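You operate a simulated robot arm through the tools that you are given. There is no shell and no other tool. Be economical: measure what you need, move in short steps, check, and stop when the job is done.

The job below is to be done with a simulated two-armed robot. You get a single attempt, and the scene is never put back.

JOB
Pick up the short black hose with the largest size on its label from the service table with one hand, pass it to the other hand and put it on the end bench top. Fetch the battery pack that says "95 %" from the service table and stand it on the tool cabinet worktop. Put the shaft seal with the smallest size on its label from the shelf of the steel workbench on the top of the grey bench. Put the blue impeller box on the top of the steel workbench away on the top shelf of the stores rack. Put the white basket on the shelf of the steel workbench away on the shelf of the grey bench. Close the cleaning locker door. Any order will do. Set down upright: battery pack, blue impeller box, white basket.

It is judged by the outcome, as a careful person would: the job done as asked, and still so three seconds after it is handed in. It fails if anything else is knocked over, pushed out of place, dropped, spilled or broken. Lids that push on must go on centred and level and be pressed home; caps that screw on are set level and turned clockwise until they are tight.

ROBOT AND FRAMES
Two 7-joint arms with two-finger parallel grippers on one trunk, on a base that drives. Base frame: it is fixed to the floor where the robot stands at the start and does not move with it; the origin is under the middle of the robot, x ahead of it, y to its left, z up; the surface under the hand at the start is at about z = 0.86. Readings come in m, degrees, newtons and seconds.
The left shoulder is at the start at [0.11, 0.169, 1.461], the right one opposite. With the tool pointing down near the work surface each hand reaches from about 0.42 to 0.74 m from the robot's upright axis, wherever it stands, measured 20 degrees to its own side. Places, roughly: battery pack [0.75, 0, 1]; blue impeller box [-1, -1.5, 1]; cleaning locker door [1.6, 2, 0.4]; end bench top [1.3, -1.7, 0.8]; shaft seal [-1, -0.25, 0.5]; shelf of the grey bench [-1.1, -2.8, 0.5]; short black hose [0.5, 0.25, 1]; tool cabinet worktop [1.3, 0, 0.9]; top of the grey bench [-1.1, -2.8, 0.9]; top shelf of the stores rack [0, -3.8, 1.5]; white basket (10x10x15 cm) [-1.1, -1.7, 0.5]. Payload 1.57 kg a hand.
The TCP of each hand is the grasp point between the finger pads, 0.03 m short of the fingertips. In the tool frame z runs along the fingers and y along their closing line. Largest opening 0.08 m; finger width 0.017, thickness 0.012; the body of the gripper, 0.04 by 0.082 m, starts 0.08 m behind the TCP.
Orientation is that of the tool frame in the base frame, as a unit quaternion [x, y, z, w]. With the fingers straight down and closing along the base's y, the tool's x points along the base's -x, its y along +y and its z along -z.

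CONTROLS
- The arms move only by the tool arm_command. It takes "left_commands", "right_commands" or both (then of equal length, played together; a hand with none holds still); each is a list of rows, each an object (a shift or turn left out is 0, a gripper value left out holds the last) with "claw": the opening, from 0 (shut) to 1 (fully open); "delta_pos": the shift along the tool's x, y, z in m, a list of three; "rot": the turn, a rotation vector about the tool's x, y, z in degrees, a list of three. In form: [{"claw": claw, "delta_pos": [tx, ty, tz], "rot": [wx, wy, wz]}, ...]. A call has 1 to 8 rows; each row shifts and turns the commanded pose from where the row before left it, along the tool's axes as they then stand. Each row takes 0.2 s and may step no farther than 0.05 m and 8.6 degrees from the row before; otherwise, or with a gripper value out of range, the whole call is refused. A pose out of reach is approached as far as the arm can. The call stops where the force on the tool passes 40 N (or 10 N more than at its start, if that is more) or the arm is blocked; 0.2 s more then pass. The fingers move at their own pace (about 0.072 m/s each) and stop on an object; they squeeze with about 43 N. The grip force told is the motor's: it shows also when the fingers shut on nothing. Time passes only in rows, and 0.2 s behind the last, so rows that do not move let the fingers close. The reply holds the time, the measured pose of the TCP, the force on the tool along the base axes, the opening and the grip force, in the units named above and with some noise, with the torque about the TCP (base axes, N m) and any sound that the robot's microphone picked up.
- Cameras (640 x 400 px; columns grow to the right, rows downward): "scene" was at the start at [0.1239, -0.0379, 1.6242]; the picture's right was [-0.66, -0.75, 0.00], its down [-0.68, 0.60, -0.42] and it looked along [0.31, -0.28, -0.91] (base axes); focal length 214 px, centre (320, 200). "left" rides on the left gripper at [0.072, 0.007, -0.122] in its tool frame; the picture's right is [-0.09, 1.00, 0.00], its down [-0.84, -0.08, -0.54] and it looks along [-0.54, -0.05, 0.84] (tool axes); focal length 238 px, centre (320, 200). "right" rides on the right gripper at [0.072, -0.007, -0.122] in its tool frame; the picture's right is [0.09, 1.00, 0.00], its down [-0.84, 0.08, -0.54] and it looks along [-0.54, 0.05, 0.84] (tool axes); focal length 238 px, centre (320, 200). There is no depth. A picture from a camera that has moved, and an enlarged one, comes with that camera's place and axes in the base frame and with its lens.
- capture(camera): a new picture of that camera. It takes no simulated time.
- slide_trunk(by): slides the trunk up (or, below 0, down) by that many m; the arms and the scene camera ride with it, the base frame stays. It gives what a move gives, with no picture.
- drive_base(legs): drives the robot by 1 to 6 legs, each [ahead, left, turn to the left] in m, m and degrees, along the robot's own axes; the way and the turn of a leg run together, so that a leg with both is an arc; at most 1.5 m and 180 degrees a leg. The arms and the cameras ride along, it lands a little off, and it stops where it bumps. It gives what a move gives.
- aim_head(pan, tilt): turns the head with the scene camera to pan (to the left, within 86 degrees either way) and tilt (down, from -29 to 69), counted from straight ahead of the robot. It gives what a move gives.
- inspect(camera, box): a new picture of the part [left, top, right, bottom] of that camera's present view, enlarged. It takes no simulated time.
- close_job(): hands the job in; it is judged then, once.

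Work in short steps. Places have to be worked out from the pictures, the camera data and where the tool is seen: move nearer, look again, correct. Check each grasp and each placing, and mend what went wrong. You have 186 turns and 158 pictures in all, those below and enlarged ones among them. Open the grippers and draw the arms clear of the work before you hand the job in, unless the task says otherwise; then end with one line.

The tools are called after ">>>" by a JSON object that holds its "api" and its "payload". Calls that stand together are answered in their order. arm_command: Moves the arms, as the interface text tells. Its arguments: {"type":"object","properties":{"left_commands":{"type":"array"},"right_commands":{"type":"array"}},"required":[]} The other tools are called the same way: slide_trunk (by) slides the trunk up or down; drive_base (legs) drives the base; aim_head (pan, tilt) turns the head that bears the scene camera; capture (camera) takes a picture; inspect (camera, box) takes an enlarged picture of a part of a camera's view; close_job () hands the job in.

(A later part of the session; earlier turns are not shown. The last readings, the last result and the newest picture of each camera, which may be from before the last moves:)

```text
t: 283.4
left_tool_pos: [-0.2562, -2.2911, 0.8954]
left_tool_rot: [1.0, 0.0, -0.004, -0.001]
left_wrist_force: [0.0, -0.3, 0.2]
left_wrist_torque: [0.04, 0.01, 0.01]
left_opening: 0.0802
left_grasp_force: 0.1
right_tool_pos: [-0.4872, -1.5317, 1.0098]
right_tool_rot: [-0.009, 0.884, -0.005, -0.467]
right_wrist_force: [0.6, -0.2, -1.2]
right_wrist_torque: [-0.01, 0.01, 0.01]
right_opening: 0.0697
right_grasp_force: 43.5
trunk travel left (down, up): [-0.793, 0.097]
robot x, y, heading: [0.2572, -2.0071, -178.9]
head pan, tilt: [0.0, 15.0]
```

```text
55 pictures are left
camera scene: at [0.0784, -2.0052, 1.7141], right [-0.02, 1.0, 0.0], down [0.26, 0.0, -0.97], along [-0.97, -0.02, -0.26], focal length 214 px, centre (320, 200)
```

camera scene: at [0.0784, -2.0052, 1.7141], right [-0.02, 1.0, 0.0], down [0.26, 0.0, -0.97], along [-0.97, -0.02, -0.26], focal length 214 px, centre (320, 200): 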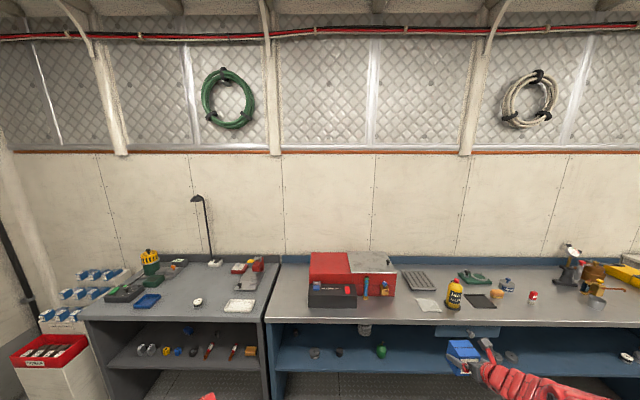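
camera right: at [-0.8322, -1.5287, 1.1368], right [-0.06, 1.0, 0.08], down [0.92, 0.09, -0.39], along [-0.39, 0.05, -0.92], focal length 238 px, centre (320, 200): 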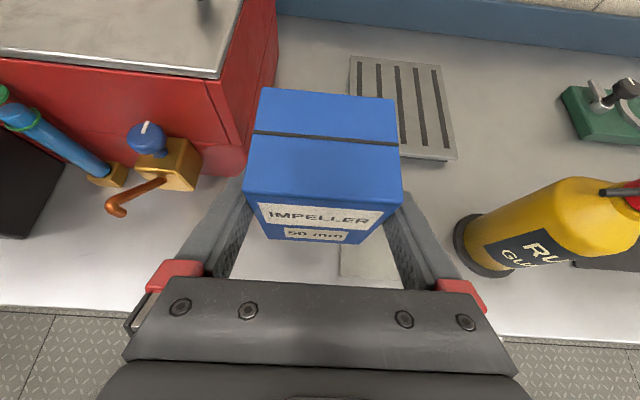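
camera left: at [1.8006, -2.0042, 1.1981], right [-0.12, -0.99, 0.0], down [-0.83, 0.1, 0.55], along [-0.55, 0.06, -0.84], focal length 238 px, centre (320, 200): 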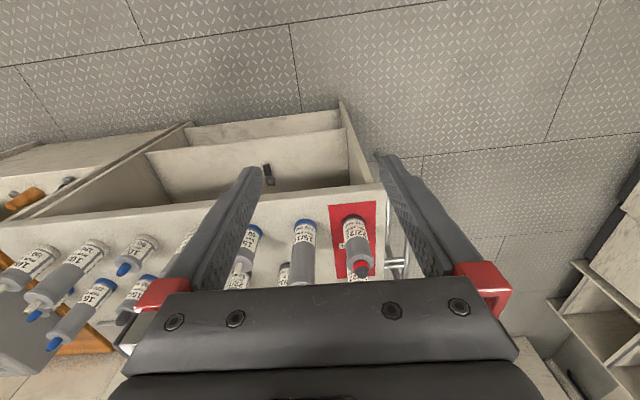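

The base touched something behind; I ease forward, then go left and turn.

>>> {"api": "drive_base", "payload": {"legs": [[0.05, 0, 0], [0, 0.5, 0], [0, 0, 89]]}}

>>> {"api": "capture", "payload": {"camera": "scene"}}

```text
t: 290.7
left_tool_pos: [0.5095, -3.0027, 0.8949]
left_tool_rot: [0.699, 0.715, -0.003, 0.002]
left_wrist_force: [0.4, 0.4, 0.1]
left_wrist_torque: [0.0, 0.02, 0.0]
left_opening: 0.08
left_grasp_force: 0.0
right_tool_pos: [-0.2458, -3.2496, 1.0099]
right_tool_rot: [0.639, -0.612, 0.337, 0.323]
right_wrist_force: [0.1, 0.0, -1.4]
right_wrist_torque: [0.02, 0.03, 0.0]
right_opening: 0.0694
right_grasp_force: 43.1
trunk travel left (down, up): [-0.793, 0.097]
robot x, y, heading: [0.2123, -2.495, -87.7]
head pan, tilt: [0.0, 15.0]
```

```text
54 pictures are left
camera scene: at [0.2164, -2.67, 1.7141], right [-1.0, -0.04, 0.0], down [-0.01, 0.26, -0.97], along [0.04, -0.97, -0.26], focal length 214 px, centre (320, 200)
```

scene: 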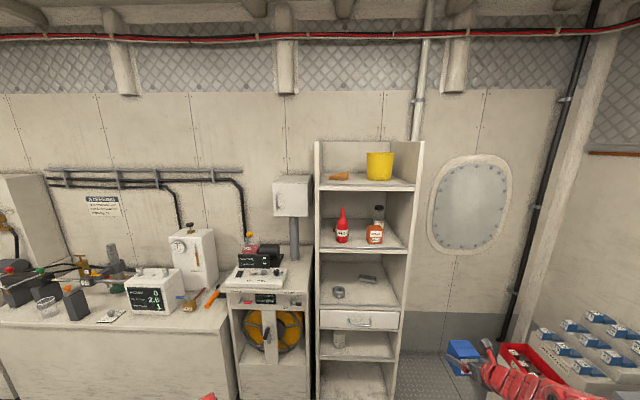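

The rack's top shelf has a yellow bucket (right) and a brown item (left). I shift left, raise the trunk and raise the right hand.

>>> {"api": "drive_base", "payload": {"legs": [[0, 0.3, -2]]}}

>>> {"api": "slide_trunk", "payload": {"by": 0.095}}

>>> {"api": "arm_command", "payload": {"right_commands": [{"delta_pos": [0.041, 0, -0.028]}, {"delta_pos": [0.041, 0, -0.028]}, {"delta_pos": [0.041, 0, -0.028]}, {"delta_pos": [0.041, 0, -0.028]}, {"delta_pos": [0.041, 0, -0.028]}, {"delta_pos": [0.041, 0, -0.028]}, {"delta_pos": [0.041, 0, -0.028]}, {"delta_pos": [0.041, 0, -0.028]}]}}

```text
t: 292.7
left_tool_pos: [0.782, -3.0065, 0.8946]
left_tool_rot: [0.712, 0.702, -0.003, 0.002]
left_wrist_force: [-0.4, 0.1, 0.0]
left_wrist_torque: [0.03, 0.0, 0.0]
left_opening: 0.0799
left_grasp_force: 0.1
right_tool_pos: [0.0173, -3.2251, 1.0112]
right_tool_rot: [0.626, -0.624, 0.331, 0.33]
right_wrist_force: [-0.1, 0.5, -0.4]
right_wrist_torque: [0.01, -0.01, 0.03]
right_opening: 0.0693
right_grasp_force: 42.4
trunk travel left (down, up): [-0.793, 0.097]
robot x, y, heading: [0.5056, -2.4931, -89.9]
head pan, tilt: [0.0, 15.0]
```

```text
t: 294.0
left_tool_pos: [0.7814, -3.0073, 0.9897]
left_tool_rot: [0.711, 0.703, -0.004, -0.001]
left_wrist_force: [-0.5, 0.3, 0.9]
left_wrist_torque: [0.02, 0.05, 0.0]
left_opening: 0.08
left_grasp_force: 0.1
right_tool_pos: [0.0192, -3.2246, 1.1052]
right_tool_rot: [0.626, -0.623, 0.332, 0.33]
right_wrist_force: [-0.3, -0.1, -1.6]
right_wrist_torque: [0.01, 0.0, -0.01]
right_opening: 0.0695
right_grasp_force: 42.7
trunk travel left (down, up): [-0.888, 0.002]
robot x, y, heading: [0.5042, -2.4915, -90.0]
head pan, tilt: [0.0, 15.0]
```

```text
t: 295.8
left_tool_pos: [0.7812, -3.0068, 0.9888]
left_tool_rot: [0.712, 0.702, -0.003, 0.0]
left_wrist_force: [-0.3, -0.2, 0.0]
left_wrist_torque: [0.01, 0.02, -0.01]
left_opening: 0.08
left_grasp_force: 0.0
right_tool_pos: [0.0043, -3.2394, 1.4788]
right_tool_rot: [0.626, -0.625, 0.33, 0.33]
right_wrist_force: [-0.1, 0.5, -2.3]
right_wrist_torque: [0.02, 0.01, -0.02]
right_opening: 0.0695
right_grasp_force: 43.1
right hand out of reach, approached as far as the arm can: row 2
trunk travel left (down, up): [-0.888, 0.002]
robot x, y, heading: [0.5026, -2.491, -90.2]
head pan, tilt: [0.0, 15.0]
```

>>> {"api": "arm_command", "payload": {"right_commands": [{"delta_pos": [0.041, 0, -0.028]}, {"delta_pos": [0.041, 0, -0.028]}, {"delta_pos": [0.041, 0, -0.028]}, {}]}}

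>>> {"api": "aim_head", "payload": {"pan": -15, "tilt": 10}}

>>> {"api": "capture", "payload": {"camera": "scene"}}

>>> {"api": "capture", "payload": {"camera": "right"}}

```text
t: 296.8
left_tool_pos: [0.7825, -3.0068, 0.9898]
left_tool_rot: [0.712, 0.702, -0.004, 0.001]
left_wrist_force: [-0.1, -0.6, 0.4]
left_wrist_torque: [0.01, 0.03, 0.01]
left_opening: 0.0798
left_grasp_force: 0.0
right_tool_pos: [0.0076, -3.2388, 1.572]
right_tool_rot: [0.627, -0.623, 0.332, 0.33]
right_wrist_force: [-0.3, -0.4, -1.5]
right_wrist_torque: [0.05, 0.0, -0.01]
right_opening: 0.0695
right_grasp_force: 43.0
right hand out of reach, approached as far as the arm can: row 2, 3
trunk travel left (down, up): [-0.888, 0.002]
robot x, y, heading: [0.5045, -2.4899, -89.9]
head pan, tilt: [0.0, 15.0]
```

```text
t: 297.6
left_tool_pos: [0.7821, -3.0068, 0.9884]
left_tool_rot: [0.712, 0.702, -0.003, 0.0]
left_wrist_force: [0.1, 0.3, -0.4]
left_wrist_torque: [0.0, -0.02, 0.0]
left_opening: 0.0799
left_grasp_force: 0.1
right_tool_pos: [0.0079, -3.2391, 1.573]
right_tool_rot: [0.626, -0.624, 0.331, 0.33]
right_wrist_force: [1.4, 0.0, -1.4]
right_wrist_torque: [-0.01, 0.01, 0.0]
right_opening: 0.0693
right_grasp_force: 43.0
trunk travel left (down, up): [-0.888, 0.002]
robot x, y, heading: [0.5026, -2.4934, -89.9]
head pan, tilt: [-15.0, 10.0]
```

```text
53 pictures are left
camera scene: at [0.4789, -2.6606, 1.8172], right [-0.97, 0.26, 0.0], down [0.04, 0.17, -0.98], along [-0.25, -0.95, -0.17], focal length 214 px, centre (320, 200)
```

scene: 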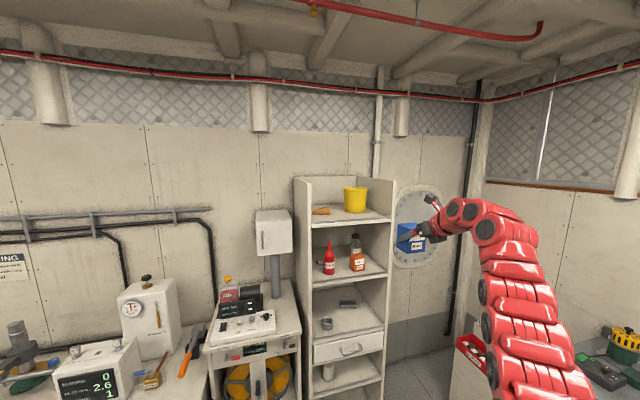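

```text
52 pictures are left
camera right: at [0.0146, -3.1781, 1.7001], right [-1.0, -0.06, 0.08], down [-0.08, 0.92, -0.39], along [-0.05, -0.39, -0.92], focal length 238 px, centre (320, 200)
```

right: 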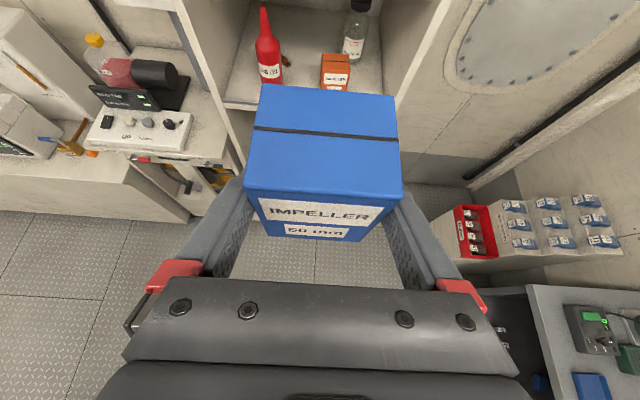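

>>> {"api": "inspect", "payload": {"camera": "scene", "box": [280, 165, 440, 265]}}

```text
4.00 times, centred on (360, 215) of scene
camera zoom: at [0.4789, -2.6606, 1.8172], right [-0.97, 0.26, 0.0], down [0.04, 0.17, -0.98], along [-0.25, -0.95, -0.17], focal length 858 px, centre (160, 140)
```

zoom: 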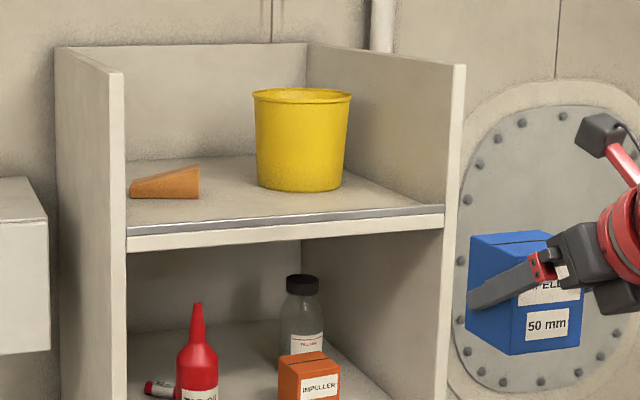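

Shelf z≈1.508, front edge y≈-3.68; the front strip ahead of the bucket and wedge is free. I tuck the left hand and drive in most of the way.

>>> {"api": "arm_command", "payload": {"left_commands": [{"delta_pos": [0, 0, 0.05]}, {"delta_pos": [0.04, 0, 0.04]}, {"delta_pos": [0.03, 0, 0.02]}, {}]}}

>>> {"api": "drive_base", "payload": {"legs": [[0.38, 0.035, 0]]}}

>>> {"api": "capture", "payload": {"camera": "right"}}

>>> {"api": "aim_head", "payload": {"pan": -25, "tilt": 20}}

>>> {"api": "capture", "payload": {"camera": "scene"}}

```text
refused: row 2 steps farther than a row can; nothing moved
```

```text
t: 300.0
left_tool_pos: [0.8168, -3.3864, 0.9892]
left_tool_rot: [0.713, 0.701, -0.002, 0.002]
left_wrist_force: [-0.1, 0.4, 0.0]
left_wrist_torque: [-0.04, -0.01, 0.0]
left_opening: 0.0801
left_grasp_force: 0.1
right_tool_pos: [0.0425, -3.6166, 1.5726]
right_tool_rot: [0.626, -0.624, 0.331, 0.33]
right_wrist_force: [0.2, 0.9, -0.8]
right_wrist_torque: [0.0, 0.0, 0.01]
right_opening: 0.0693
right_grasp_force: 42.9
trunk travel left (down, up): [-0.888, 0.002]
robot x, y, heading: [0.542, -2.8719, -90.2]
head pan, tilt: [-15.0, 10.0]
```

```text
50 pictures are left
camera right: at [0.0491, -3.5554, 1.7008], right [-1.0, -0.05, 0.08], down [-0.08, 0.92, -0.39], along [-0.05, -0.39, -0.92], focal length 238 px, centre (320, 200)
```

right: 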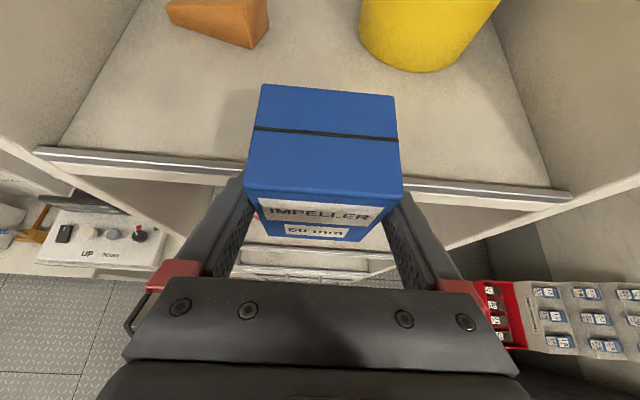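

```text
t: 300.7
left_tool_pos: [0.8169, -3.3867, 0.9888]
left_tool_rot: [0.712, 0.702, -0.003, 0.001]
left_wrist_force: [0.4, 0.3, 0.4]
left_wrist_torque: [-0.03, -0.02, -0.02]
left_opening: 0.0801
left_grasp_force: 0.1
right_tool_pos: [0.0423, -3.619, 1.5732]
right_tool_rot: [0.626, -0.624, 0.331, 0.329]
right_wrist_force: [-0.2, 0.3, -0.9]
right_wrist_torque: [0.04, -0.01, 0.04]
right_opening: 0.0693
right_grasp_force: 42.8
trunk travel left (down, up): [-0.888, 0.002]
robot x, y, heading: [0.5408, -2.8693, -90.0]
head pan, tilt: [-25.0, 20.0]
```

```text
49 pictures are left
camera scene: at [0.4991, -3.0355, 1.8009], right [-0.91, 0.42, 0.0], down [0.14, 0.31, -0.94], along [-0.4, -0.85, -0.34], focal length 214 px, centre (320, 200)
```

scene: 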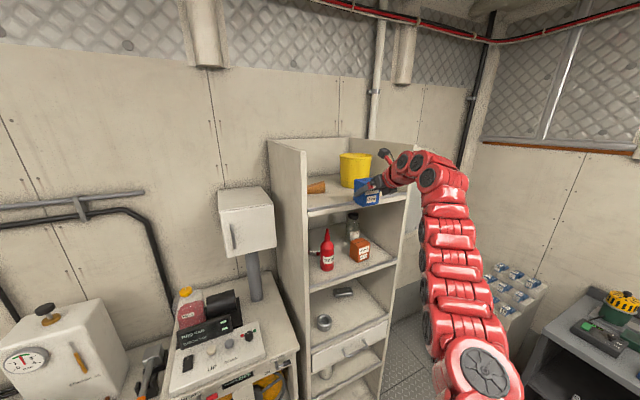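

>>> {"api": "arm_command", "payload": {"left_commands": [{"delta_pos": [0, 0, 0.045]}, {"delta_pos": [0.03, 0, 0.03]}, {"delta_pos": [0.03, 0, 0.03]}, {}]}}

>>> {"api": "drive_base", "payload": {"legs": [[0.112, 0, 0]]}}

>>> {"api": "capture", "payload": {"camera": "right"}}

```text
t: 301.7
left_tool_pos: [0.8173, -3.3259, 0.8835]
left_tool_rot: [0.712, 0.702, -0.003, 0.0]
left_wrist_force: [0.0, -0.5, -0.1]
left_wrist_torque: [0.02, 0.01, -0.02]
left_opening: 0.0801
left_grasp_force: 0.0
right_tool_pos: [0.044, -3.6182, 1.5732]
right_tool_rot: [0.627, -0.624, 0.331, 0.329]
right_wrist_force: [0.3, -0.9, -1.4]
right_wrist_torque: [0.05, 0.01, 0.03]
right_opening: 0.0693
right_grasp_force: 42.9
trunk travel left (down, up): [-0.888, 0.002]
robot x, y, heading: [0.5439, -2.8692, -89.9]
head pan, tilt: [-25.0, 20.0]
```

```text
t: 302.9
left_tool_pos: [0.8184, -3.437, 0.8831]
left_tool_rot: [0.712, 0.702, -0.003, 0.001]
left_wrist_force: [-0.2, -0.5, -0.3]
left_wrist_torque: [-0.02, 0.01, -0.01]
left_opening: 0.08
left_grasp_force: 0.1
right_tool_pos: [0.0439, -3.7298, 1.5739]
right_tool_rot: [0.627, -0.623, 0.331, 0.33]
right_wrist_force: [0.5, 0.2, -2.0]
right_wrist_torque: [0.03, 0.02, 0.01]
right_opening: 0.0695
right_grasp_force: 43.3
trunk travel left (down, up): [-0.888, 0.002]
robot x, y, heading: [0.5429, -2.9835, -89.9]
head pan, tilt: [-25.0, 20.0]
```

```text
48 pictures are left
camera right: at [0.0508, -3.6679, 1.701], right [-1.0, -0.06, 0.08], down [-0.08, 0.92, -0.39], along [-0.05, -0.39, -0.92], focal length 238 px, centre (320, 200)
```

right: 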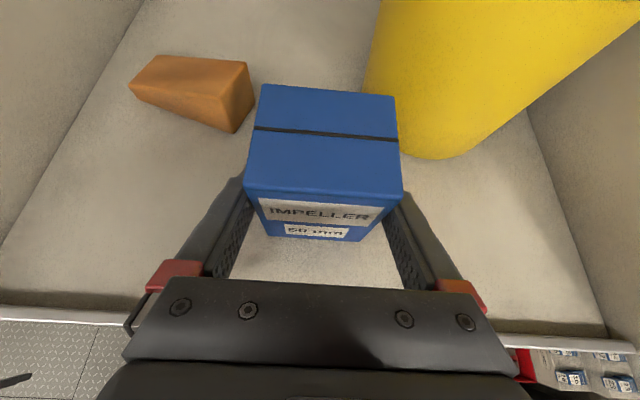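

Good position, clear of bucket and wedge. Lower to contact.

>>> {"api": "slide_trunk", "payload": {"by": -0.015}}

>>> {"api": "slide_trunk", "payload": {"by": -0.008}}

```text
t: 303.6
left_tool_pos: [0.8185, -3.4362, 0.8685]
left_tool_rot: [0.712, 0.702, -0.003, 0.0]
left_wrist_force: [0.1, -0.4, -0.3]
left_wrist_torque: [0.02, -0.03, 0.03]
left_opening: 0.08
left_grasp_force: 0.1
right_tool_pos: [0.0458, -3.729, 1.5689]
right_tool_rot: [0.625, -0.619, 0.335, 0.338]
right_wrist_force: [1.9, 1.0, 14.1]
right_wrist_torque: [0.37, -0.48, 0.03]
right_opening: 0.0697
right_grasp_force: 42.4
trunk travel left (down, up): [-0.873, 0.017]
robot x, y, heading: [0.5411, -2.9862, -89.6]
head pan, tilt: [-25.0, 20.0]
stopped: the force on the tool passed its limit at 41 N (the readings are from after the stop); the commanded pose is now the measured one
```

```text
t: 304.1
left_tool_pos: [0.817, -3.4365, 0.8635]
left_tool_rot: [0.712, 0.702, -0.003, 0.001]
left_wrist_force: [0.0, -0.7, -0.2]
left_wrist_torque: [-0.01, 0.03, 0.0]
left_opening: 0.0802
left_grasp_force: 0.1
right_tool_pos: [0.0437, -3.73, 1.5687]
right_tool_rot: [0.622, -0.617, 0.337, 0.345]
right_wrist_force: [2.9, 3.5, 9.4]
right_wrist_torque: [0.36, -0.49, 0.08]
right_opening: 0.0694
right_grasp_force: 43.3
trunk travel left (down, up): [-0.868, 0.022]
robot x, y, heading: [0.5415, -2.9826, -89.7]
head pan, tilt: [-25.0, 20.0]
stopped: the force on the tool passed its limit at 44 N (the readings are from after the stop); the commanded pose is now the measured one
```

>>> {"api": "inspect", "payload": {"camera": "scene", "box": [290, 130, 450, 230]}}

>>> {"api": "slide_trunk", "payload": {"by": 0.006}}

```text
4.00 times, centred on (370, 180) of scene
camera zoom: at [0.5003, -3.145, 1.7805], right [-0.91, 0.42, 0.0], down [0.14, 0.31, -0.94], along [-0.39, -0.85, -0.34], focal length 858 px, centre (120, 280)
```

zoom: 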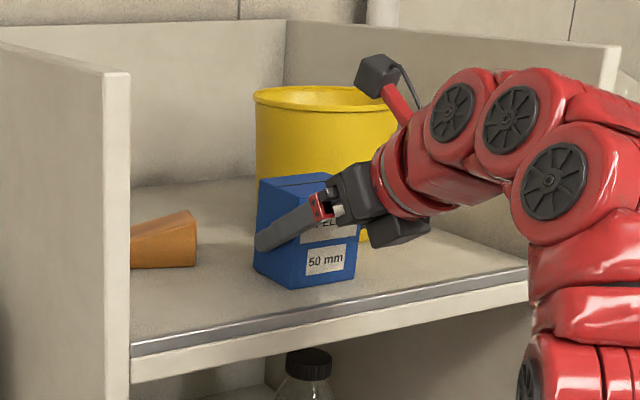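

```text
t: 304.6
left_tool_pos: [0.8176, -3.4376, 0.8685]
left_tool_rot: [0.712, 0.702, -0.003, 0.002]
left_wrist_force: [0.0, 0.3, -0.2]
left_wrist_torque: [0.01, -0.02, -0.01]
left_opening: 0.0802
left_grasp_force: 0.2
right_tool_pos: [0.0426, -3.7293, 1.5709]
right_tool_rot: [0.623, -0.618, 0.335, 0.343]
right_wrist_force: [-0.2, 0.2, -0.8]
right_wrist_torque: [0.01, 0.0, -0.01]
right_opening: 0.0694
right_grasp_force: 42.6
trunk travel left (down, up): [-0.874, 0.016]
robot x, y, heading: [0.5399, -2.9836, -89.7]
head pan, tilt: [-25.0, 20.0]
```

The box rests on the shelf. Release and back straight out.

>>> {"api": "arm_command", "payload": {"right_commands": [{"claw": 1}, {}, {}]}}

>>> {"api": "capture", "payload": {"camera": "right"}}

```text
t: 305.4
left_tool_pos: [0.8179, -3.438, 0.8691]
left_tool_rot: [0.712, 0.702, -0.003, 0.001]
left_wrist_force: [0.4, 0.3, 0.5]
left_wrist_torque: [-0.05, 0.04, 0.0]
left_opening: 0.0799
left_grasp_force: 0.1
right_tool_pos: [0.0437, -3.7312, 1.5731]
right_tool_rot: [0.623, -0.618, 0.335, 0.343]
right_wrist_force: [0.8, 0.2, 0.3]
right_wrist_torque: [-0.01, 0.0, -0.01]
right_opening: 0.0798
right_grasp_force: 0.1
trunk travel left (down, up): [-0.874, 0.016]
robot x, y, heading: [0.5387, -2.982, -89.6]
head pan, tilt: [-25.0, 20.0]
```

```text
46 pictures are left
camera right: at [0.052, -3.6661, 1.6973], right [-0.99, -0.05, 0.09], down [-0.08, 0.91, -0.41], along [-0.06, -0.42, -0.91], focal length 238 px, centre (320, 200)
```

right: 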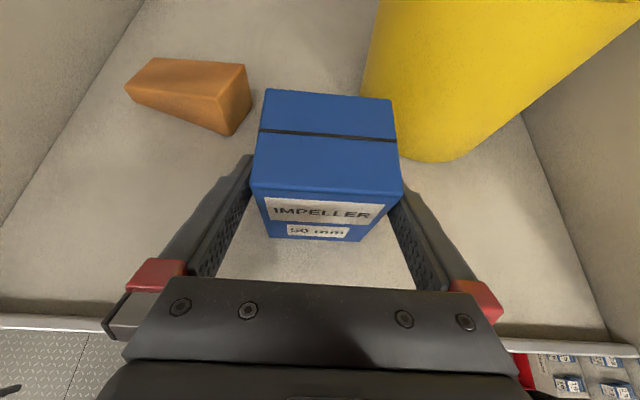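

>>> {"api": "drive_base", "payload": {"legs": [[-0.18, 0, 0]]}}

>>> {"api": "capture", "payload": {"camera": "right"}}

```text
t: 306.9
left_tool_pos: [0.8178, -3.2609, 0.8689]
left_tool_rot: [0.712, 0.703, -0.001, 0.001]
left_wrist_force: [-0.7, -0.1, 0.3]
left_wrist_torque: [0.01, 0.02, -0.01]
left_opening: 0.0804
left_grasp_force: 0.1
right_tool_pos: [0.0432, -3.5568, 1.5696]
right_tool_rot: [0.624, -0.617, 0.336, 0.342]
right_wrist_force: [0.1, -0.2, -0.1]
right_wrist_torque: [0.01, -0.01, -0.01]
right_opening: 0.0799
right_grasp_force: 0.1
trunk travel left (down, up): [-0.874, 0.016]
robot x, y, heading: [0.5382, -2.8057, -89.5]
head pan, tilt: [-25.0, 20.0]
```

```text
45 pictures are left
camera right: at [0.0523, -3.4933, 1.6956], right [-0.99, -0.05, 0.09], down [-0.09, 0.91, -0.41], along [-0.06, -0.42, -0.91], focal length 238 px, centre (320, 200)
```

right: 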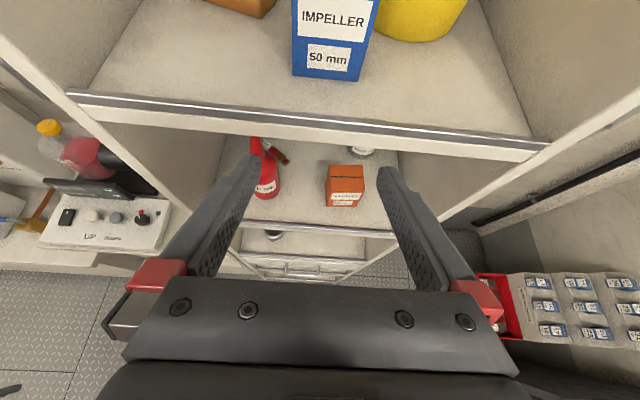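

The impeller box stands upright on the top shelf. Next the basket: I lower the right arm, turn west again and look at it.

>>> {"api": "drive_base", "payload": {"legs": [[-0.25, 0, 0]]}}

>>> {"api": "arm_command", "payload": {"right_commands": [{"delta_pos": [-0.041, 0, 0.028]}, {"delta_pos": [-0.041, 0, 0.028]}, {"delta_pos": [-0.041, 0, 0.028]}, {"delta_pos": [-0.041, 0, 0.028]}, {"delta_pos": [-0.041, 0, 0.028]}, {"delta_pos": [-0.041, 0, 0.028]}, {"delta_pos": [-0.041, 0, 0.028]}, {"delta_pos": [-0.041, 0, 0.028]}]}}

>>> {"api": "drive_base", "payload": {"legs": [[0, -0.35, 0], [0, 0, -90]]}}

>>> {"api": "slide_trunk", "payload": {"by": -0.4}}

>>> {"api": "aim_head", "payload": {"pan": -20, "tilt": 30}}

>>> {"api": "capture", "payload": {"camera": "scene"}}

```text
t: 308.8
left_tool_pos: [0.8195, -3.0039, 0.8696]
left_tool_rot: [0.708, 0.706, -0.002, 0.002]
left_wrist_force: [-0.2, 0.1, 0.0]
left_wrist_torque: [0.01, -0.01, -0.03]
left_opening: 0.08
left_grasp_force: 0.2
right_tool_pos: [0.048, -3.3061, 1.5713]
right_tool_rot: [0.626, -0.614, 0.337, 0.341]
right_wrist_force: [0.6, 0.0, 0.3]
right_wrist_torque: [-0.02, 0.04, -0.03]
right_opening: 0.0801
right_grasp_force: 0.1
trunk travel left (down, up): [-0.874, 0.016]
robot x, y, heading: [0.5357, -2.5519, -89.1]
head pan, tilt: [-25.0, 20.0]
```

```text
t: 310.6
left_tool_pos: [0.8191, -3.0046, 0.8694]
left_tool_rot: [0.708, 0.706, -0.003, 0.001]
left_wrist_force: [0.5, -0.1, -0.3]
left_wrist_torque: [-0.02, 0.0, 0.01]
left_opening: 0.0798
left_grasp_force: 0.1
right_tool_pos: [0.038, -3.3159, 1.1733]
right_tool_rot: [0.626, -0.615, 0.337, 0.342]
right_wrist_force: [0.6, 0.1, 0.3]
right_wrist_torque: [-0.02, 0.02, 0.03]
right_opening: 0.0801
right_grasp_force: 0.0
trunk travel left (down, up): [-0.874, 0.016]
robot x, y, heading: [0.5361, -2.5515, -89.2]
head pan, tilt: [-25.0, 20.0]
```

```text
t: 316.7
left_tool_pos: [-0.2613, -2.8252, 0.8686]
left_tool_rot: [1.0, -0.017, -0.002, -0.001]
left_wrist_force: [-0.3, 0.0, 0.7]
left_wrist_torque: [0.01, -0.01, -0.01]
left_opening: 0.0799
left_grasp_force: 0.1
right_tool_pos: [-0.5512, -2.0381, 1.1736]
right_tool_rot: [0.005, 0.877, 0.01, -0.48]
right_wrist_force: [0.5, -0.5, -0.6]
right_wrist_torque: [-0.01, -0.04, -0.02]
right_opening: 0.08
right_grasp_force: 0.1
trunk travel left (down, up): [-0.874, 0.016]
robot x, y, heading: [0.1964, -2.5576, 179.1]
head pan, tilt: [-25.0, 20.0]
```

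```text
t: 320.5
left_tool_pos: [-0.2639, -2.8266, 0.4689]
left_tool_rot: [1.0, -0.017, -0.003, -0.001]
left_wrist_force: [-0.8, 1.0, 0.3]
left_wrist_torque: [0.01, 0.0, 0.03]
left_opening: 0.0797
left_grasp_force: 0.0
right_tool_pos: [-0.5504, -2.0367, 0.7729]
right_tool_rot: [0.006, 0.877, 0.011, -0.48]
right_wrist_force: [-0.3, 0.1, -0.3]
right_wrist_torque: [0.06, -0.01, 0.0]
right_opening: 0.08
right_grasp_force: 0.2
trunk travel left (down, up): [-0.474, 0.416]
robot x, y, heading: [0.1937, -2.5546, 178.8]
head pan, tilt: [-25.0, 20.0]
```

```text
t: 321.2
left_tool_pos: [-0.2632, -2.8269, 0.4695]
left_tool_rot: [1.0, -0.016, -0.002, 0.0]
left_wrist_force: [-0.2, 0.0, 0.2]
left_wrist_torque: [-0.01, 0.0, -0.02]
left_opening: 0.08
left_grasp_force: 0.0
right_tool_pos: [-0.5527, -2.0375, 0.7734]
right_tool_rot: [0.005, 0.878, 0.01, -0.479]
right_wrist_force: [0.7, 0.6, -0.3]
right_wrist_torque: [-0.01, -0.04, 0.0]
right_opening: 0.0801
right_grasp_force: 0.0
trunk travel left (down, up): [-0.474, 0.416]
robot x, y, heading: [0.1984, -2.5513, 178.9]
head pan, tilt: [-20.0, 30.0]
```

```text
44 pictures are left
camera scene: at [0.0295, -2.5213, 1.3707], right [0.36, 0.93, 0.0], down [0.47, -0.18, -0.87], along [-0.81, 0.31, -0.5], focal length 214 px, centre (320, 200)
```

scene: 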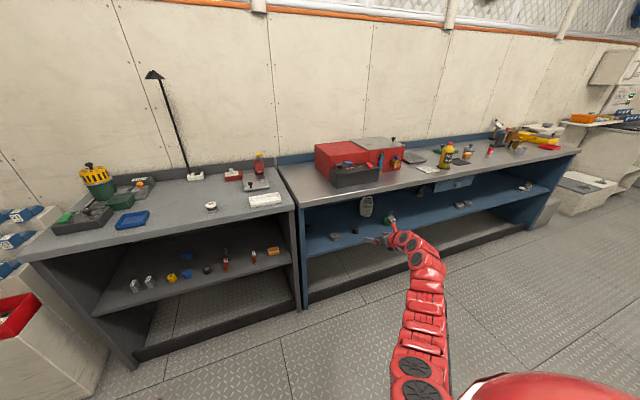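

>>> {"api": "inspect", "payload": {"camera": "scene", "box": [300, 170, 440, 260]}}

>>> {"api": "inspect", "payload": {"camera": "scene", "box": [60, 215, 320, 350]}}

```text
4.44 times, centred on (370, 215) of scene
camera zoom: at [0.0295, -2.5213, 1.3707], right [0.36, 0.93, 0.0], down [0.47, -0.18, -0.87], along [-0.81, 0.31, -0.5], focal length 953 px, centre (98, 133)
```

zoom: 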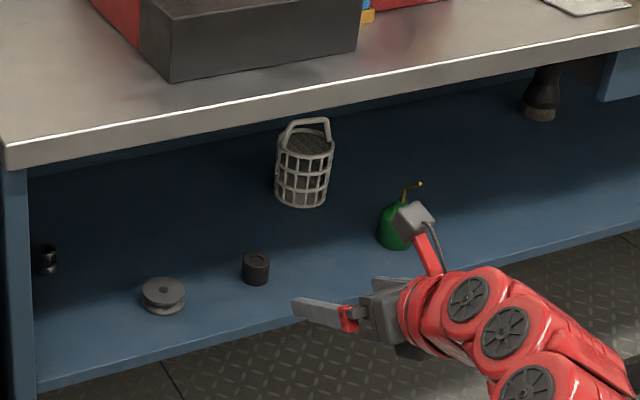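

```text
2.46 times, centred on (190, 282) of scene
camera zoom: at [0.0295, -2.5213, 1.3707], right [0.36, 0.93, 0.0], down [0.47, -0.18, -0.87], along [-0.81, 0.31, -0.5], focal length 528 px, centre (640, -3)
```

zoom: 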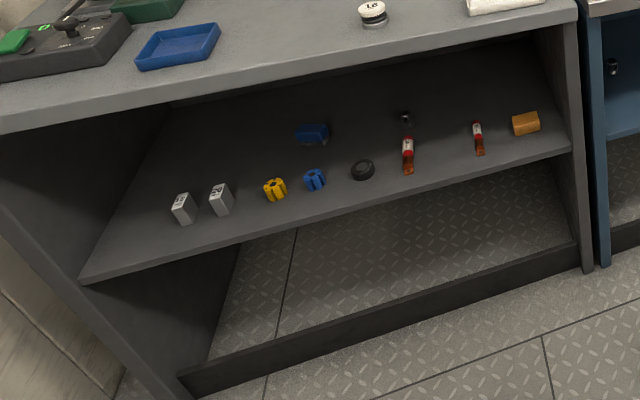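

The basket has an upright bail handle whose bar runs along y. I'll grip the bar with a nearly level hand rolled 90°: first reorient the right hand.

>>> {"api": "arm_command", "payload": {"right_commands": [{"rot": [0, 8.3, 0]}, {"rot": [0, 8.3, 0]}, {"rot": [0, 8.3, 0]}, {"rot": [0, 0, -8.2]}, {"rot": [0, 0, -8.2]}, {"rot": [0, 0, -8.2]}, {"rot": [0, 0, -8.2]}, {"rot": [0, 0, -8.2]}]}}

>>> {"api": "arm_command", "payload": {"right_commands": [{"rot": [0, 0, -8.2]}, {"rot": [0, 0, -8.2]}, {"rot": [0, 0, -8.2]}, {"rot": [0, 0, -8.2]}, {"rot": [0, 0, -8.2]}, {"rot": [0, 0, -8]}, {}]}}

```text
t: 323.0
left_tool_pos: [-0.2621, -2.8263, 0.4701]
left_tool_rot: [1.0, -0.016, -0.003, -0.002]
left_wrist_force: [0.3, -0.8, -0.2]
left_wrist_torque: [-0.02, -0.02, 0.01]
left_opening: 0.0802
left_grasp_force: 0.1
right_tool_pos: [-0.5521, -2.0364, 0.7743]
right_tool_rot: [-0.263, 0.706, 0.24, -0.613]
right_wrist_force: [-0.4, -1.3, 0.1]
right_wrist_torque: [0.03, 0.0, 0.01]
right_opening: 0.0799
right_grasp_force: 0.0
trunk travel left (down, up): [-0.474, 0.416]
robot x, y, heading: [0.1977, -2.5567, 179.2]
head pan, tilt: [-20.0, 30.0]
```

```text
t: 324.6
left_tool_pos: [-0.2621, -2.8258, 0.4697]
left_tool_rot: [1.0, -0.017, -0.003, -0.002]
left_wrist_force: [0.1, -0.4, 0.1]
left_wrist_torque: [0.01, 0.01, 0.0]
left_opening: 0.0799
left_grasp_force: 0.0
right_tool_pos: [-0.5504, -2.0372, 0.7741]
right_tool_rot: [-0.531, 0.534, 0.472, -0.458]
right_wrist_force: [-0.7, 0.5, -0.2]
right_wrist_torque: [-0.02, -0.01, 0.03]
right_opening: 0.08
right_grasp_force: 0.0
trunk travel left (down, up): [-0.474, 0.416]
robot x, y, heading: [0.1942, -2.557, 178.8]
head pan, tilt: [-20.0, 30.0]
```

>>> {"api": "drive_base", "payload": {"legs": [[0.06, -0.297, 0.5]]}}

>>> {"api": "slide_trunk", "payload": {"by": -0.12}}

>>> {"api": "arm_command", "payload": {"right_commands": [{"claw": 0.5}, {}]}}

>>> {"api": "capture", "payload": {"camera": "right"}}

>>> {"api": "aim_head", "payload": {"pan": -30, "tilt": 25}}

>>> {"api": "capture", "payload": {"camera": "scene"}}

```text
t: 326.7
left_tool_pos: [-0.3145, -2.5319, 0.4687]
left_tool_rot: [1.0, -0.011, -0.002, -0.001]
left_wrist_force: [-0.4, -0.2, 0.4]
left_wrist_torque: [0.01, -0.01, 0.0]
left_opening: 0.0799
left_grasp_force: 0.1
right_tool_pos: [-0.6125, -1.7474, 0.7716]
right_tool_rot: [0.534, -0.531, -0.469, 0.462]
right_wrist_force: [0.1, 0.7, 0.0]
right_wrist_torque: [-0.01, 0.02, 0.01]
right_opening: 0.0802
right_grasp_force: 0.0
trunk travel left (down, up): [-0.474, 0.416]
robot x, y, heading: [0.136, -2.2563, 179.6]
head pan, tilt: [-20.0, 30.0]
```

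```text
t: 328.2
left_tool_pos: [-0.3153, -2.5329, 0.35]
left_tool_rot: [1.0, -0.011, -0.003, -0.002]
left_wrist_force: [0.0, -0.2, -0.6]
left_wrist_torque: [0.01, -0.02, -0.02]
left_opening: 0.0798
left_grasp_force: 0.1
right_tool_pos: [-0.6114, -1.7472, 0.6528]
right_tool_rot: [0.535, -0.531, -0.47, 0.461]
right_wrist_force: [-0.1, -0.1, 0.2]
right_wrist_torque: [0.01, 0.0, 0.0]
right_opening: 0.0799
right_grasp_force: 0.1
trunk travel left (down, up): [-0.354, 0.536]
robot x, y, heading: [0.1403, -2.2595, 179.9]
head pan, tilt: [-20.0, 30.0]
```

```text
t: 328.8
left_tool_pos: [-0.3136, -2.5331, 0.3494]
left_tool_rot: [1.0, -0.011, -0.002, -0.001]
left_wrist_force: [0.2, 0.8, 0.0]
left_wrist_torque: [0.0, 0.01, -0.01]
left_opening: 0.0799
left_grasp_force: 0.1
right_tool_pos: [-0.6121, -1.7489, 0.6534]
right_tool_rot: [0.534, -0.531, -0.47, 0.461]
right_wrist_force: [0.3, 0.0, 0.5]
right_wrist_torque: [0.0, 0.01, 0.01]
right_opening: 0.04
right_grasp_force: 0.0
trunk travel left (down, up): [-0.354, 0.536]
robot x, y, heading: [0.1432, -2.2614, 179.7]
head pan, tilt: [-20.0, 30.0]
```

```text
41 pictures are left
camera right: at [-0.4908, -1.8198, 0.6614], right [-0.13, -0.1, 0.99], down [0.53, 0.83, 0.16], along [-0.84, 0.55, -0.06], focal length 238 px, centre (320, 200)
```

right: 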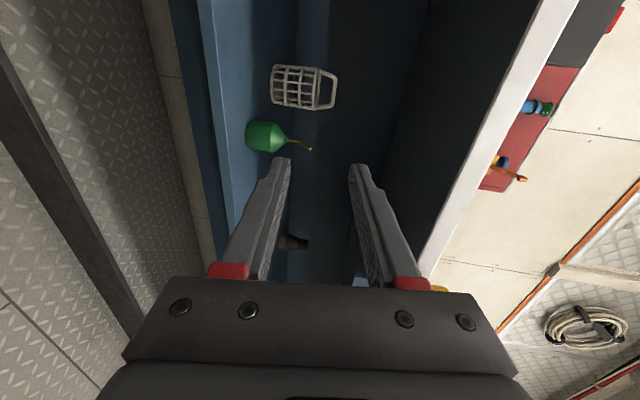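

```text
t: 329.5
left_tool_pos: [-0.315, -2.5331, 0.3493]
left_tool_rot: [1.0, -0.011, -0.002, -0.002]
left_wrist_force: [0.0, -0.7, 0.1]
left_wrist_torque: [0.03, 0.0, 0.03]
left_opening: 0.0803
left_grasp_force: 0.1
right_tool_pos: [-0.6133, -1.7474, 0.6525]
right_tool_rot: [0.534, -0.531, -0.47, 0.461]
right_wrist_force: [0.1, 0.0, 0.3]
right_wrist_torque: [-0.01, -0.04, 0.01]
right_opening: 0.0399
right_grasp_force: 0.0
trunk travel left (down, up): [-0.354, 0.536]
robot x, y, heading: [0.1416, -2.2601, 179.8]
head pan, tilt: [-30.0, 25.0]
```

```text
40 pictures are left
camera scene: at [-0.0207, -2.2096, 1.2586], right [0.5, 0.86, 0.0], down [0.37, -0.21, -0.91], along [-0.78, 0.46, -0.42], focal length 214 px, centre (320, 200)
```

scene: 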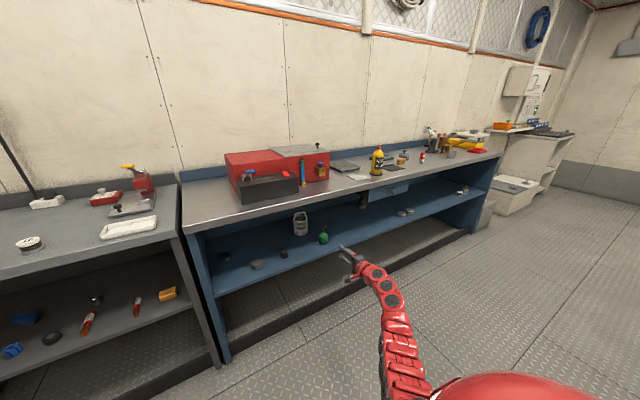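

Handle bar at about (-1.104, -1.726, 0.618). I narrow the opening, set height 0.621 and y, and drive in part-way.

>>> {"api": "arm_command", "payload": {"right_commands": [{"claw": 0.32}, {}]}}

>>> {"api": "slide_trunk", "payload": {"by": -0.031}}

>>> {"api": "drive_base", "payload": {"legs": [[0.36, -0.021, 0]]}}

>>> {"api": "capture", "payload": {"camera": "right"}}

>>> {"api": "aim_head", "payload": {"pan": -45, "tilt": 30}}

>>> {"api": "capture", "payload": {"camera": "scene"}}

```text
t: 330.1
left_tool_pos: [-0.3144, -2.5335, 0.3502]
left_tool_rot: [1.0, -0.011, -0.002, -0.001]
left_wrist_force: [-0.4, -0.5, 0.1]
left_wrist_torque: [0.0, -0.01, 0.03]
left_opening: 0.08
left_grasp_force: 0.0
right_tool_pos: [-0.6107, -1.7479, 0.6538]
right_tool_rot: [0.534, -0.531, -0.47, 0.461]
right_wrist_force: [1.1, -0.9, -0.4]
right_wrist_torque: [0.03, 0.03, 0.01]
right_opening: 0.0257
right_grasp_force: 0.0
trunk travel left (down, up): [-0.354, 0.536]
robot x, y, heading: [0.1413, -2.2579, 179.5]
head pan, tilt: [-30.0, 25.0]
```

```text
t: 330.9
left_tool_pos: [-0.3149, -2.533, 0.3175]
left_tool_rot: [1.0, -0.01, -0.002, -0.001]
left_wrist_force: [0.6, -0.1, -0.1]
left_wrist_torque: [-0.02, -0.03, -0.02]
left_opening: 0.0801
left_grasp_force: 0.2
right_tool_pos: [-0.6116, -1.7476, 0.6218]
right_tool_rot: [0.534, -0.531, -0.47, 0.461]
right_wrist_force: [0.3, -0.1, -0.7]
right_wrist_torque: [-0.01, -0.02, 0.01]
right_opening: 0.0256
right_grasp_force: 0.0
trunk travel left (down, up): [-0.323, 0.567]
robot x, y, heading: [0.1356, -2.2589, 179.8]
head pan, tilt: [-30.0, 25.0]
```

```text
t: 333.2
left_tool_pos: [-0.6761, -2.5047, 0.3176]
left_tool_rot: [1.0, -0.014, -0.003, -0.001]
left_wrist_force: [-0.2, 0.6, 0.2]
left_wrist_torque: [-0.02, -0.01, 0.0]
left_opening: 0.0799
left_grasp_force: 0.1
right_tool_pos: [-0.968, -1.7174, 0.6215]
right_tool_rot: [-0.532, 0.534, 0.471, -0.459]
right_wrist_force: [-0.1, 0.2, -0.3]
right_wrist_torque: [0.01, -0.02, 0.03]
right_opening: 0.0256
right_grasp_force: 0.1
trunk travel left (down, up): [-0.323, 0.567]
robot x, y, heading: [-0.2163, -2.2322, 179.6]
head pan, tilt: [-30.0, 25.0]
```

```text
39 pictures are left
camera right: at [-0.8458, -1.7902, 0.6301], right [-0.14, -0.1, 0.99], down [0.54, 0.83, 0.16], along [-0.83, 0.55, -0.06], focal length 238 px, centre (320, 200)
```

right: 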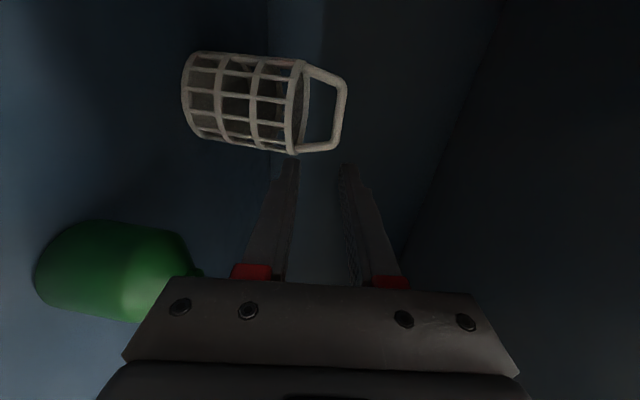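

```text
t: 333.9
left_tool_pos: [-0.6756, -2.5052, 0.3185]
left_tool_rot: [1.0, -0.014, -0.003, -0.002]
left_wrist_force: [0.4, 0.0, 0.2]
left_wrist_torque: [0.01, 0.01, -0.02]
left_opening: 0.08
left_grasp_force: 0.0
right_tool_pos: [-0.9665, -1.7179, 0.6217]
right_tool_rot: [-0.532, 0.533, 0.471, -0.459]
right_wrist_force: [-0.2, -0.7, 0.6]
right_wrist_torque: [-0.01, 0.02, -0.01]
right_opening: 0.0254
right_grasp_force: 0.1
trunk travel left (down, up): [-0.323, 0.567]
robot x, y, heading: [-0.2182, -2.2362, 179.3]
head pan, tilt: [-45.0, 30.0]
```

```text
38 pictures are left
camera scene: at [-0.3629, -2.1663, 1.2197], right [0.72, 0.7, 0.0], down [0.35, -0.36, -0.87], along [-0.61, 0.62, -0.5], focal length 214 px, centre (320, 200)
```

scene: 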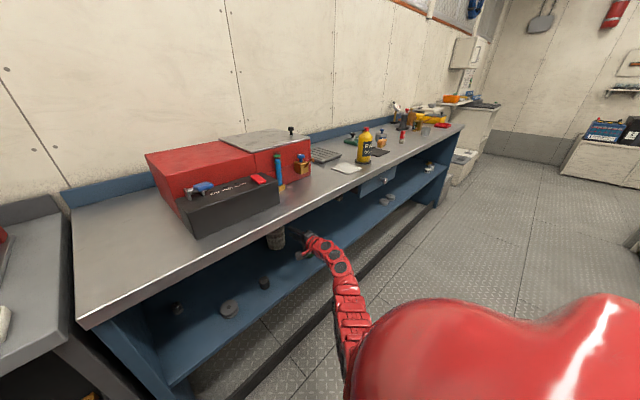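

Bar at about (-1.113, -1.725, 0.621); hand height matches. Drive the final 14.5 cm and close.

>>> {"api": "drive_base", "payload": {"legs": [[0.145, 0.008, 0.5]]}}

>>> {"api": "capture", "payload": {"camera": "right"}}

```text
t: 335.3
left_tool_pos: [-0.8045, -2.5133, 0.318]
left_tool_rot: [1.0, -0.01, 0.004, -0.001]
left_wrist_force: [0.9, 0.0, 0.1]
left_wrist_torque: [-0.03, 0.01, 0.01]
left_opening: 0.0799
left_grasp_force: 0.0
right_tool_pos: [-1.1071, -1.7287, 0.6239]
right_tool_rot: [0.533, -0.53, -0.47, 0.463]
right_wrist_force: [0.7, -0.2, -0.2]
right_wrist_torque: [-0.01, -0.01, -0.01]
right_opening: 0.0259
right_grasp_force: 0.1
trunk travel left (down, up): [-0.323, 0.567]
robot x, y, heading: [-0.3568, -2.2404, 179.8]
head pan, tilt: [-45.0, 30.0]
stopped in leg 1: the robot was blocked; the commanded pose is now the measured one
```

```text
37 pictures are left
camera right: at [-0.9857, -1.8008, 0.6318], right [-0.13, -0.1, 0.99], down [0.53, 0.83, 0.16], along [-0.84, 0.54, -0.06], focal length 238 px, centre (320, 200)
```

right: 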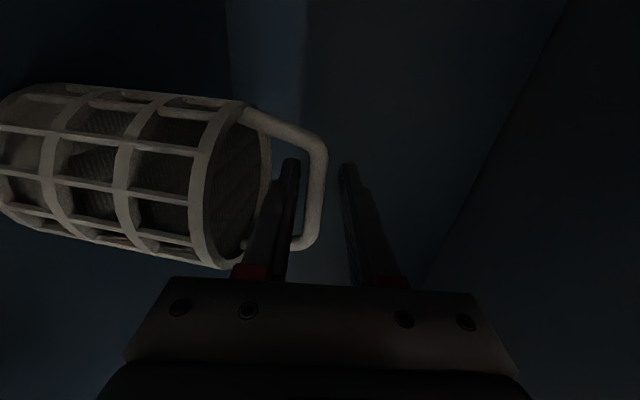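

The fingers straddle the bar (left hand just touched something and stopped the base). Close on the handle.

>>> {"api": "arm_command", "payload": {"right_commands": [{"claw": 0}, {}, {}]}}

>>> {"api": "capture", "payload": {"camera": "right"}}

>>> {"api": "capture", "payload": {"camera": "left"}}

```text
t: 336.1
left_tool_pos: [-0.8035, -2.5137, 0.3165]
left_tool_rot: [1.0, -0.009, 0.004, -0.001]
left_wrist_force: [0.1, 0.0, -0.6]
left_wrist_torque: [0.01, 0.0, -0.01]
left_opening: 0.0801
left_grasp_force: 0.0
right_tool_pos: [-1.1083, -1.7288, 0.6244]
right_tool_rot: [0.533, -0.53, -0.471, 0.462]
right_wrist_force: [0.3, 0.4, -0.2]
right_wrist_torque: [0.0, 0.01, 0.01]
right_opening: 0.0091
right_grasp_force: 27.7
trunk travel left (down, up): [-0.323, 0.567]
robot x, y, heading: [-0.3576, -2.2401, 180.0]
head pan, tilt: [-45.0, 30.0]
```

```text
36 pictures are left
camera right: at [-0.986, -1.8005, 0.6322], right [-0.13, -0.1, 0.99], down [0.53, 0.83, 0.16], along [-0.84, 0.54, -0.05], focal length 238 px, centre (320, 200)
```

right: 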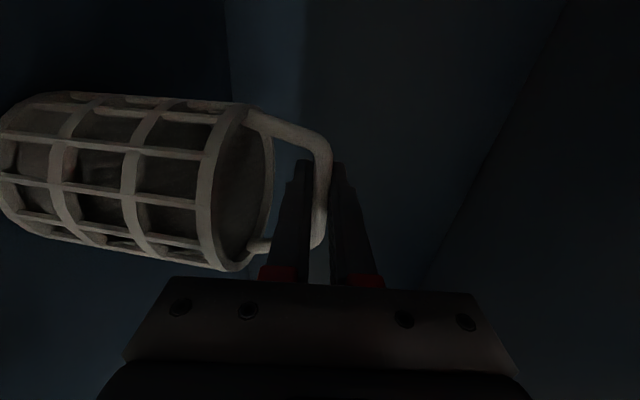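

```text
35 pictures are left
camera left: at [-0.7342, -2.5222, 0.4411], right [-0.11, -0.99, 0.0], down [-0.84, 0.09, 0.53], along [-0.53, 0.06, -0.85], focal length 238 px, centre (320, 200)
```

left: 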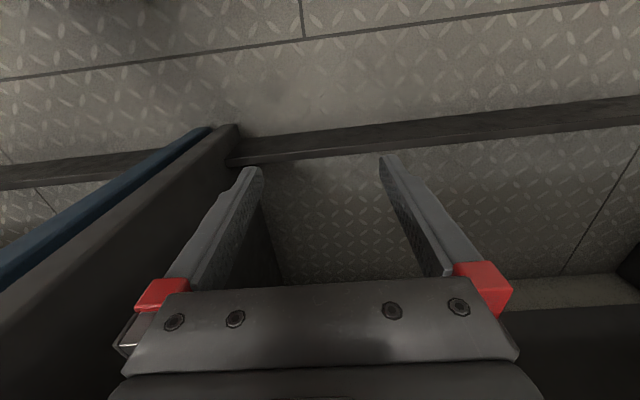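

Handle gripped. I pull the left hand back from the bench, then lift the basket 3.5 cm.

>>> {"api": "arm_command", "payload": {"left_commands": [{"delta_pos": [0.03, 0, 0]}, {"delta_pos": [0.03, 0, 0]}, {}]}}

>>> {"api": "slide_trunk", "payload": {"by": 0.04}}

>>> {"api": "capture", "payload": {"camera": "right"}}

```text
t: 336.9
left_tool_pos: [-0.747, -2.5144, 0.3148]
left_tool_rot: [1.0, -0.01, 0.006, -0.003]
left_wrist_force: [0.1, 0.3, 0.3]
left_wrist_torque: [0.0, -0.01, 0.03]
left_opening: 0.0801
left_grasp_force: 0.0
right_tool_pos: [-1.1096, -1.7306, 0.6211]
right_tool_rot: [0.534, -0.53, -0.47, 0.461]
right_wrist_force: [-0.9, 0.0, 0.8]
right_wrist_torque: [-0.04, 0.02, 0.02]
right_opening: 0.0086
right_grasp_force: 27.1
trunk travel left (down, up): [-0.323, 0.567]
robot x, y, heading: [-0.358, -2.2396, 179.7]
head pan, tilt: [-45.0, 30.0]
```

```text
t: 337.8
left_tool_pos: [-0.7466, -2.5151, 0.355]
left_tool_rot: [1.0, -0.01, 0.008, -0.003]
left_wrist_force: [-0.3, 0.8, -0.3]
left_wrist_torque: [0.02, 0.0, 0.03]
left_opening: 0.08
left_grasp_force: 0.0
right_tool_pos: [-1.1096, -1.7287, 0.6621]
right_tool_rot: [0.534, -0.532, -0.469, 0.46]
right_wrist_force: [0.8, -0.1, -1.1]
right_wrist_torque: [0.02, 0.02, 0.01]
right_opening: 0.009
right_grasp_force: 27.3
trunk travel left (down, up): [-0.363, 0.527]
robot x, y, heading: [-0.3587, -2.2394, 179.8]
head pan, tilt: [-45.0, 30.0]
```

```text
34 pictures are left
camera right: at [-0.9885, -1.8017, 0.67], right [-0.14, -0.1, 0.99], down [0.53, 0.83, 0.16], along [-0.84, 0.54, -0.06], focal length 238 px, centre (320, 200)
```

right: 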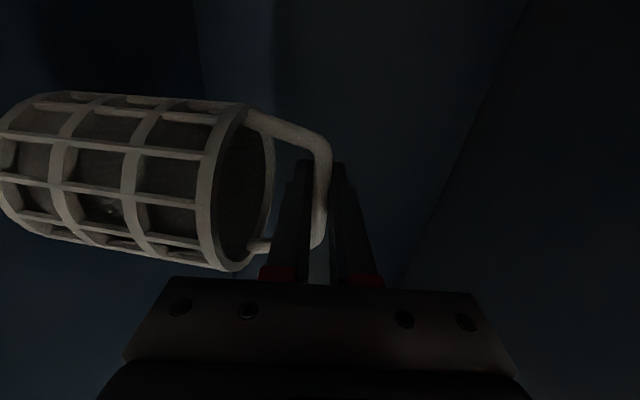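

Lifted. I shift 5 cm left to clear the green can, then back straight out.

>>> {"api": "drive_base", "payload": {"legs": [[0, 0.05, 0], [-0.25, 0, 0], [-0.25, 0, 0]]}}

>>> {"api": "aim_head", "payload": {"pan": -25, "tilt": 35}}

>>> {"api": "capture", "payload": {"camera": "scene"}}

```text
t: 341.5
left_tool_pos: [-0.2479, -2.5646, 0.3543]
left_tool_rot: [1.0, -0.01, 0.008, -0.003]
left_wrist_force: [-0.8, -0.8, 0.6]
left_wrist_torque: [0.01, 0.01, 0.0]
left_opening: 0.0802
left_grasp_force: 0.1
right_tool_pos: [-0.6113, -1.7787, 0.6614]
right_tool_rot: [0.534, -0.531, -0.47, 0.461]
right_wrist_force: [0.1, -0.2, -1.0]
right_wrist_torque: [-0.02, 0.01, 0.0]
right_opening: 0.0089
right_grasp_force: 27.5
trunk travel left (down, up): [-0.363, 0.527]
robot x, y, heading: [0.1433, -2.2882, 179.9]
head pan, tilt: [-45.0, 30.0]
```

```text
t: 342.4
left_tool_pos: [-0.248, -2.5652, 0.3544]
left_tool_rot: [1.0, -0.009, 0.007, -0.003]
left_wrist_force: [-0.7, 0.4, 0.0]
left_wrist_torque: [0.01, 0.03, -0.01]
left_opening: 0.08
left_grasp_force: 0.2
right_tool_pos: [-0.6114, -1.7802, 0.663]
right_tool_rot: [0.534, -0.531, -0.469, 0.461]
right_wrist_force: [0.6, -0.1, -1.2]
right_wrist_torque: [0.02, 0.03, 0.01]
right_opening: 0.0089
right_grasp_force: 27.2
trunk travel left (down, up): [-0.363, 0.527]
robot x, y, heading: [0.1401, -2.2895, 179.8]
head pan, tilt: [-25.0, 35.0]
```

```text
33 pictures are left
camera scene: at [-0.0205, -2.2498, 1.2519], right [0.43, 0.9, 0.0], down [0.52, -0.24, -0.82], along [-0.74, 0.35, -0.57], focal length 214 px, centre (320, 200)
```

scene: 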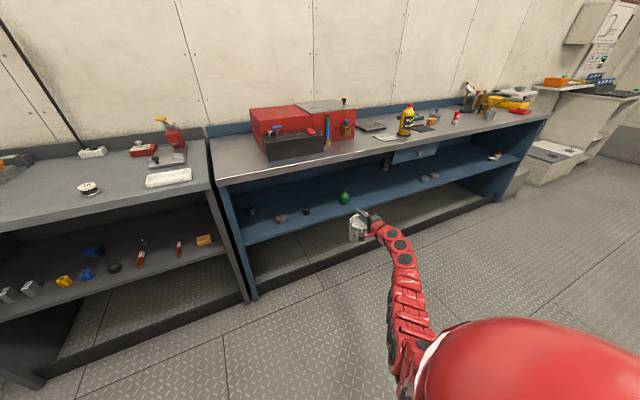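

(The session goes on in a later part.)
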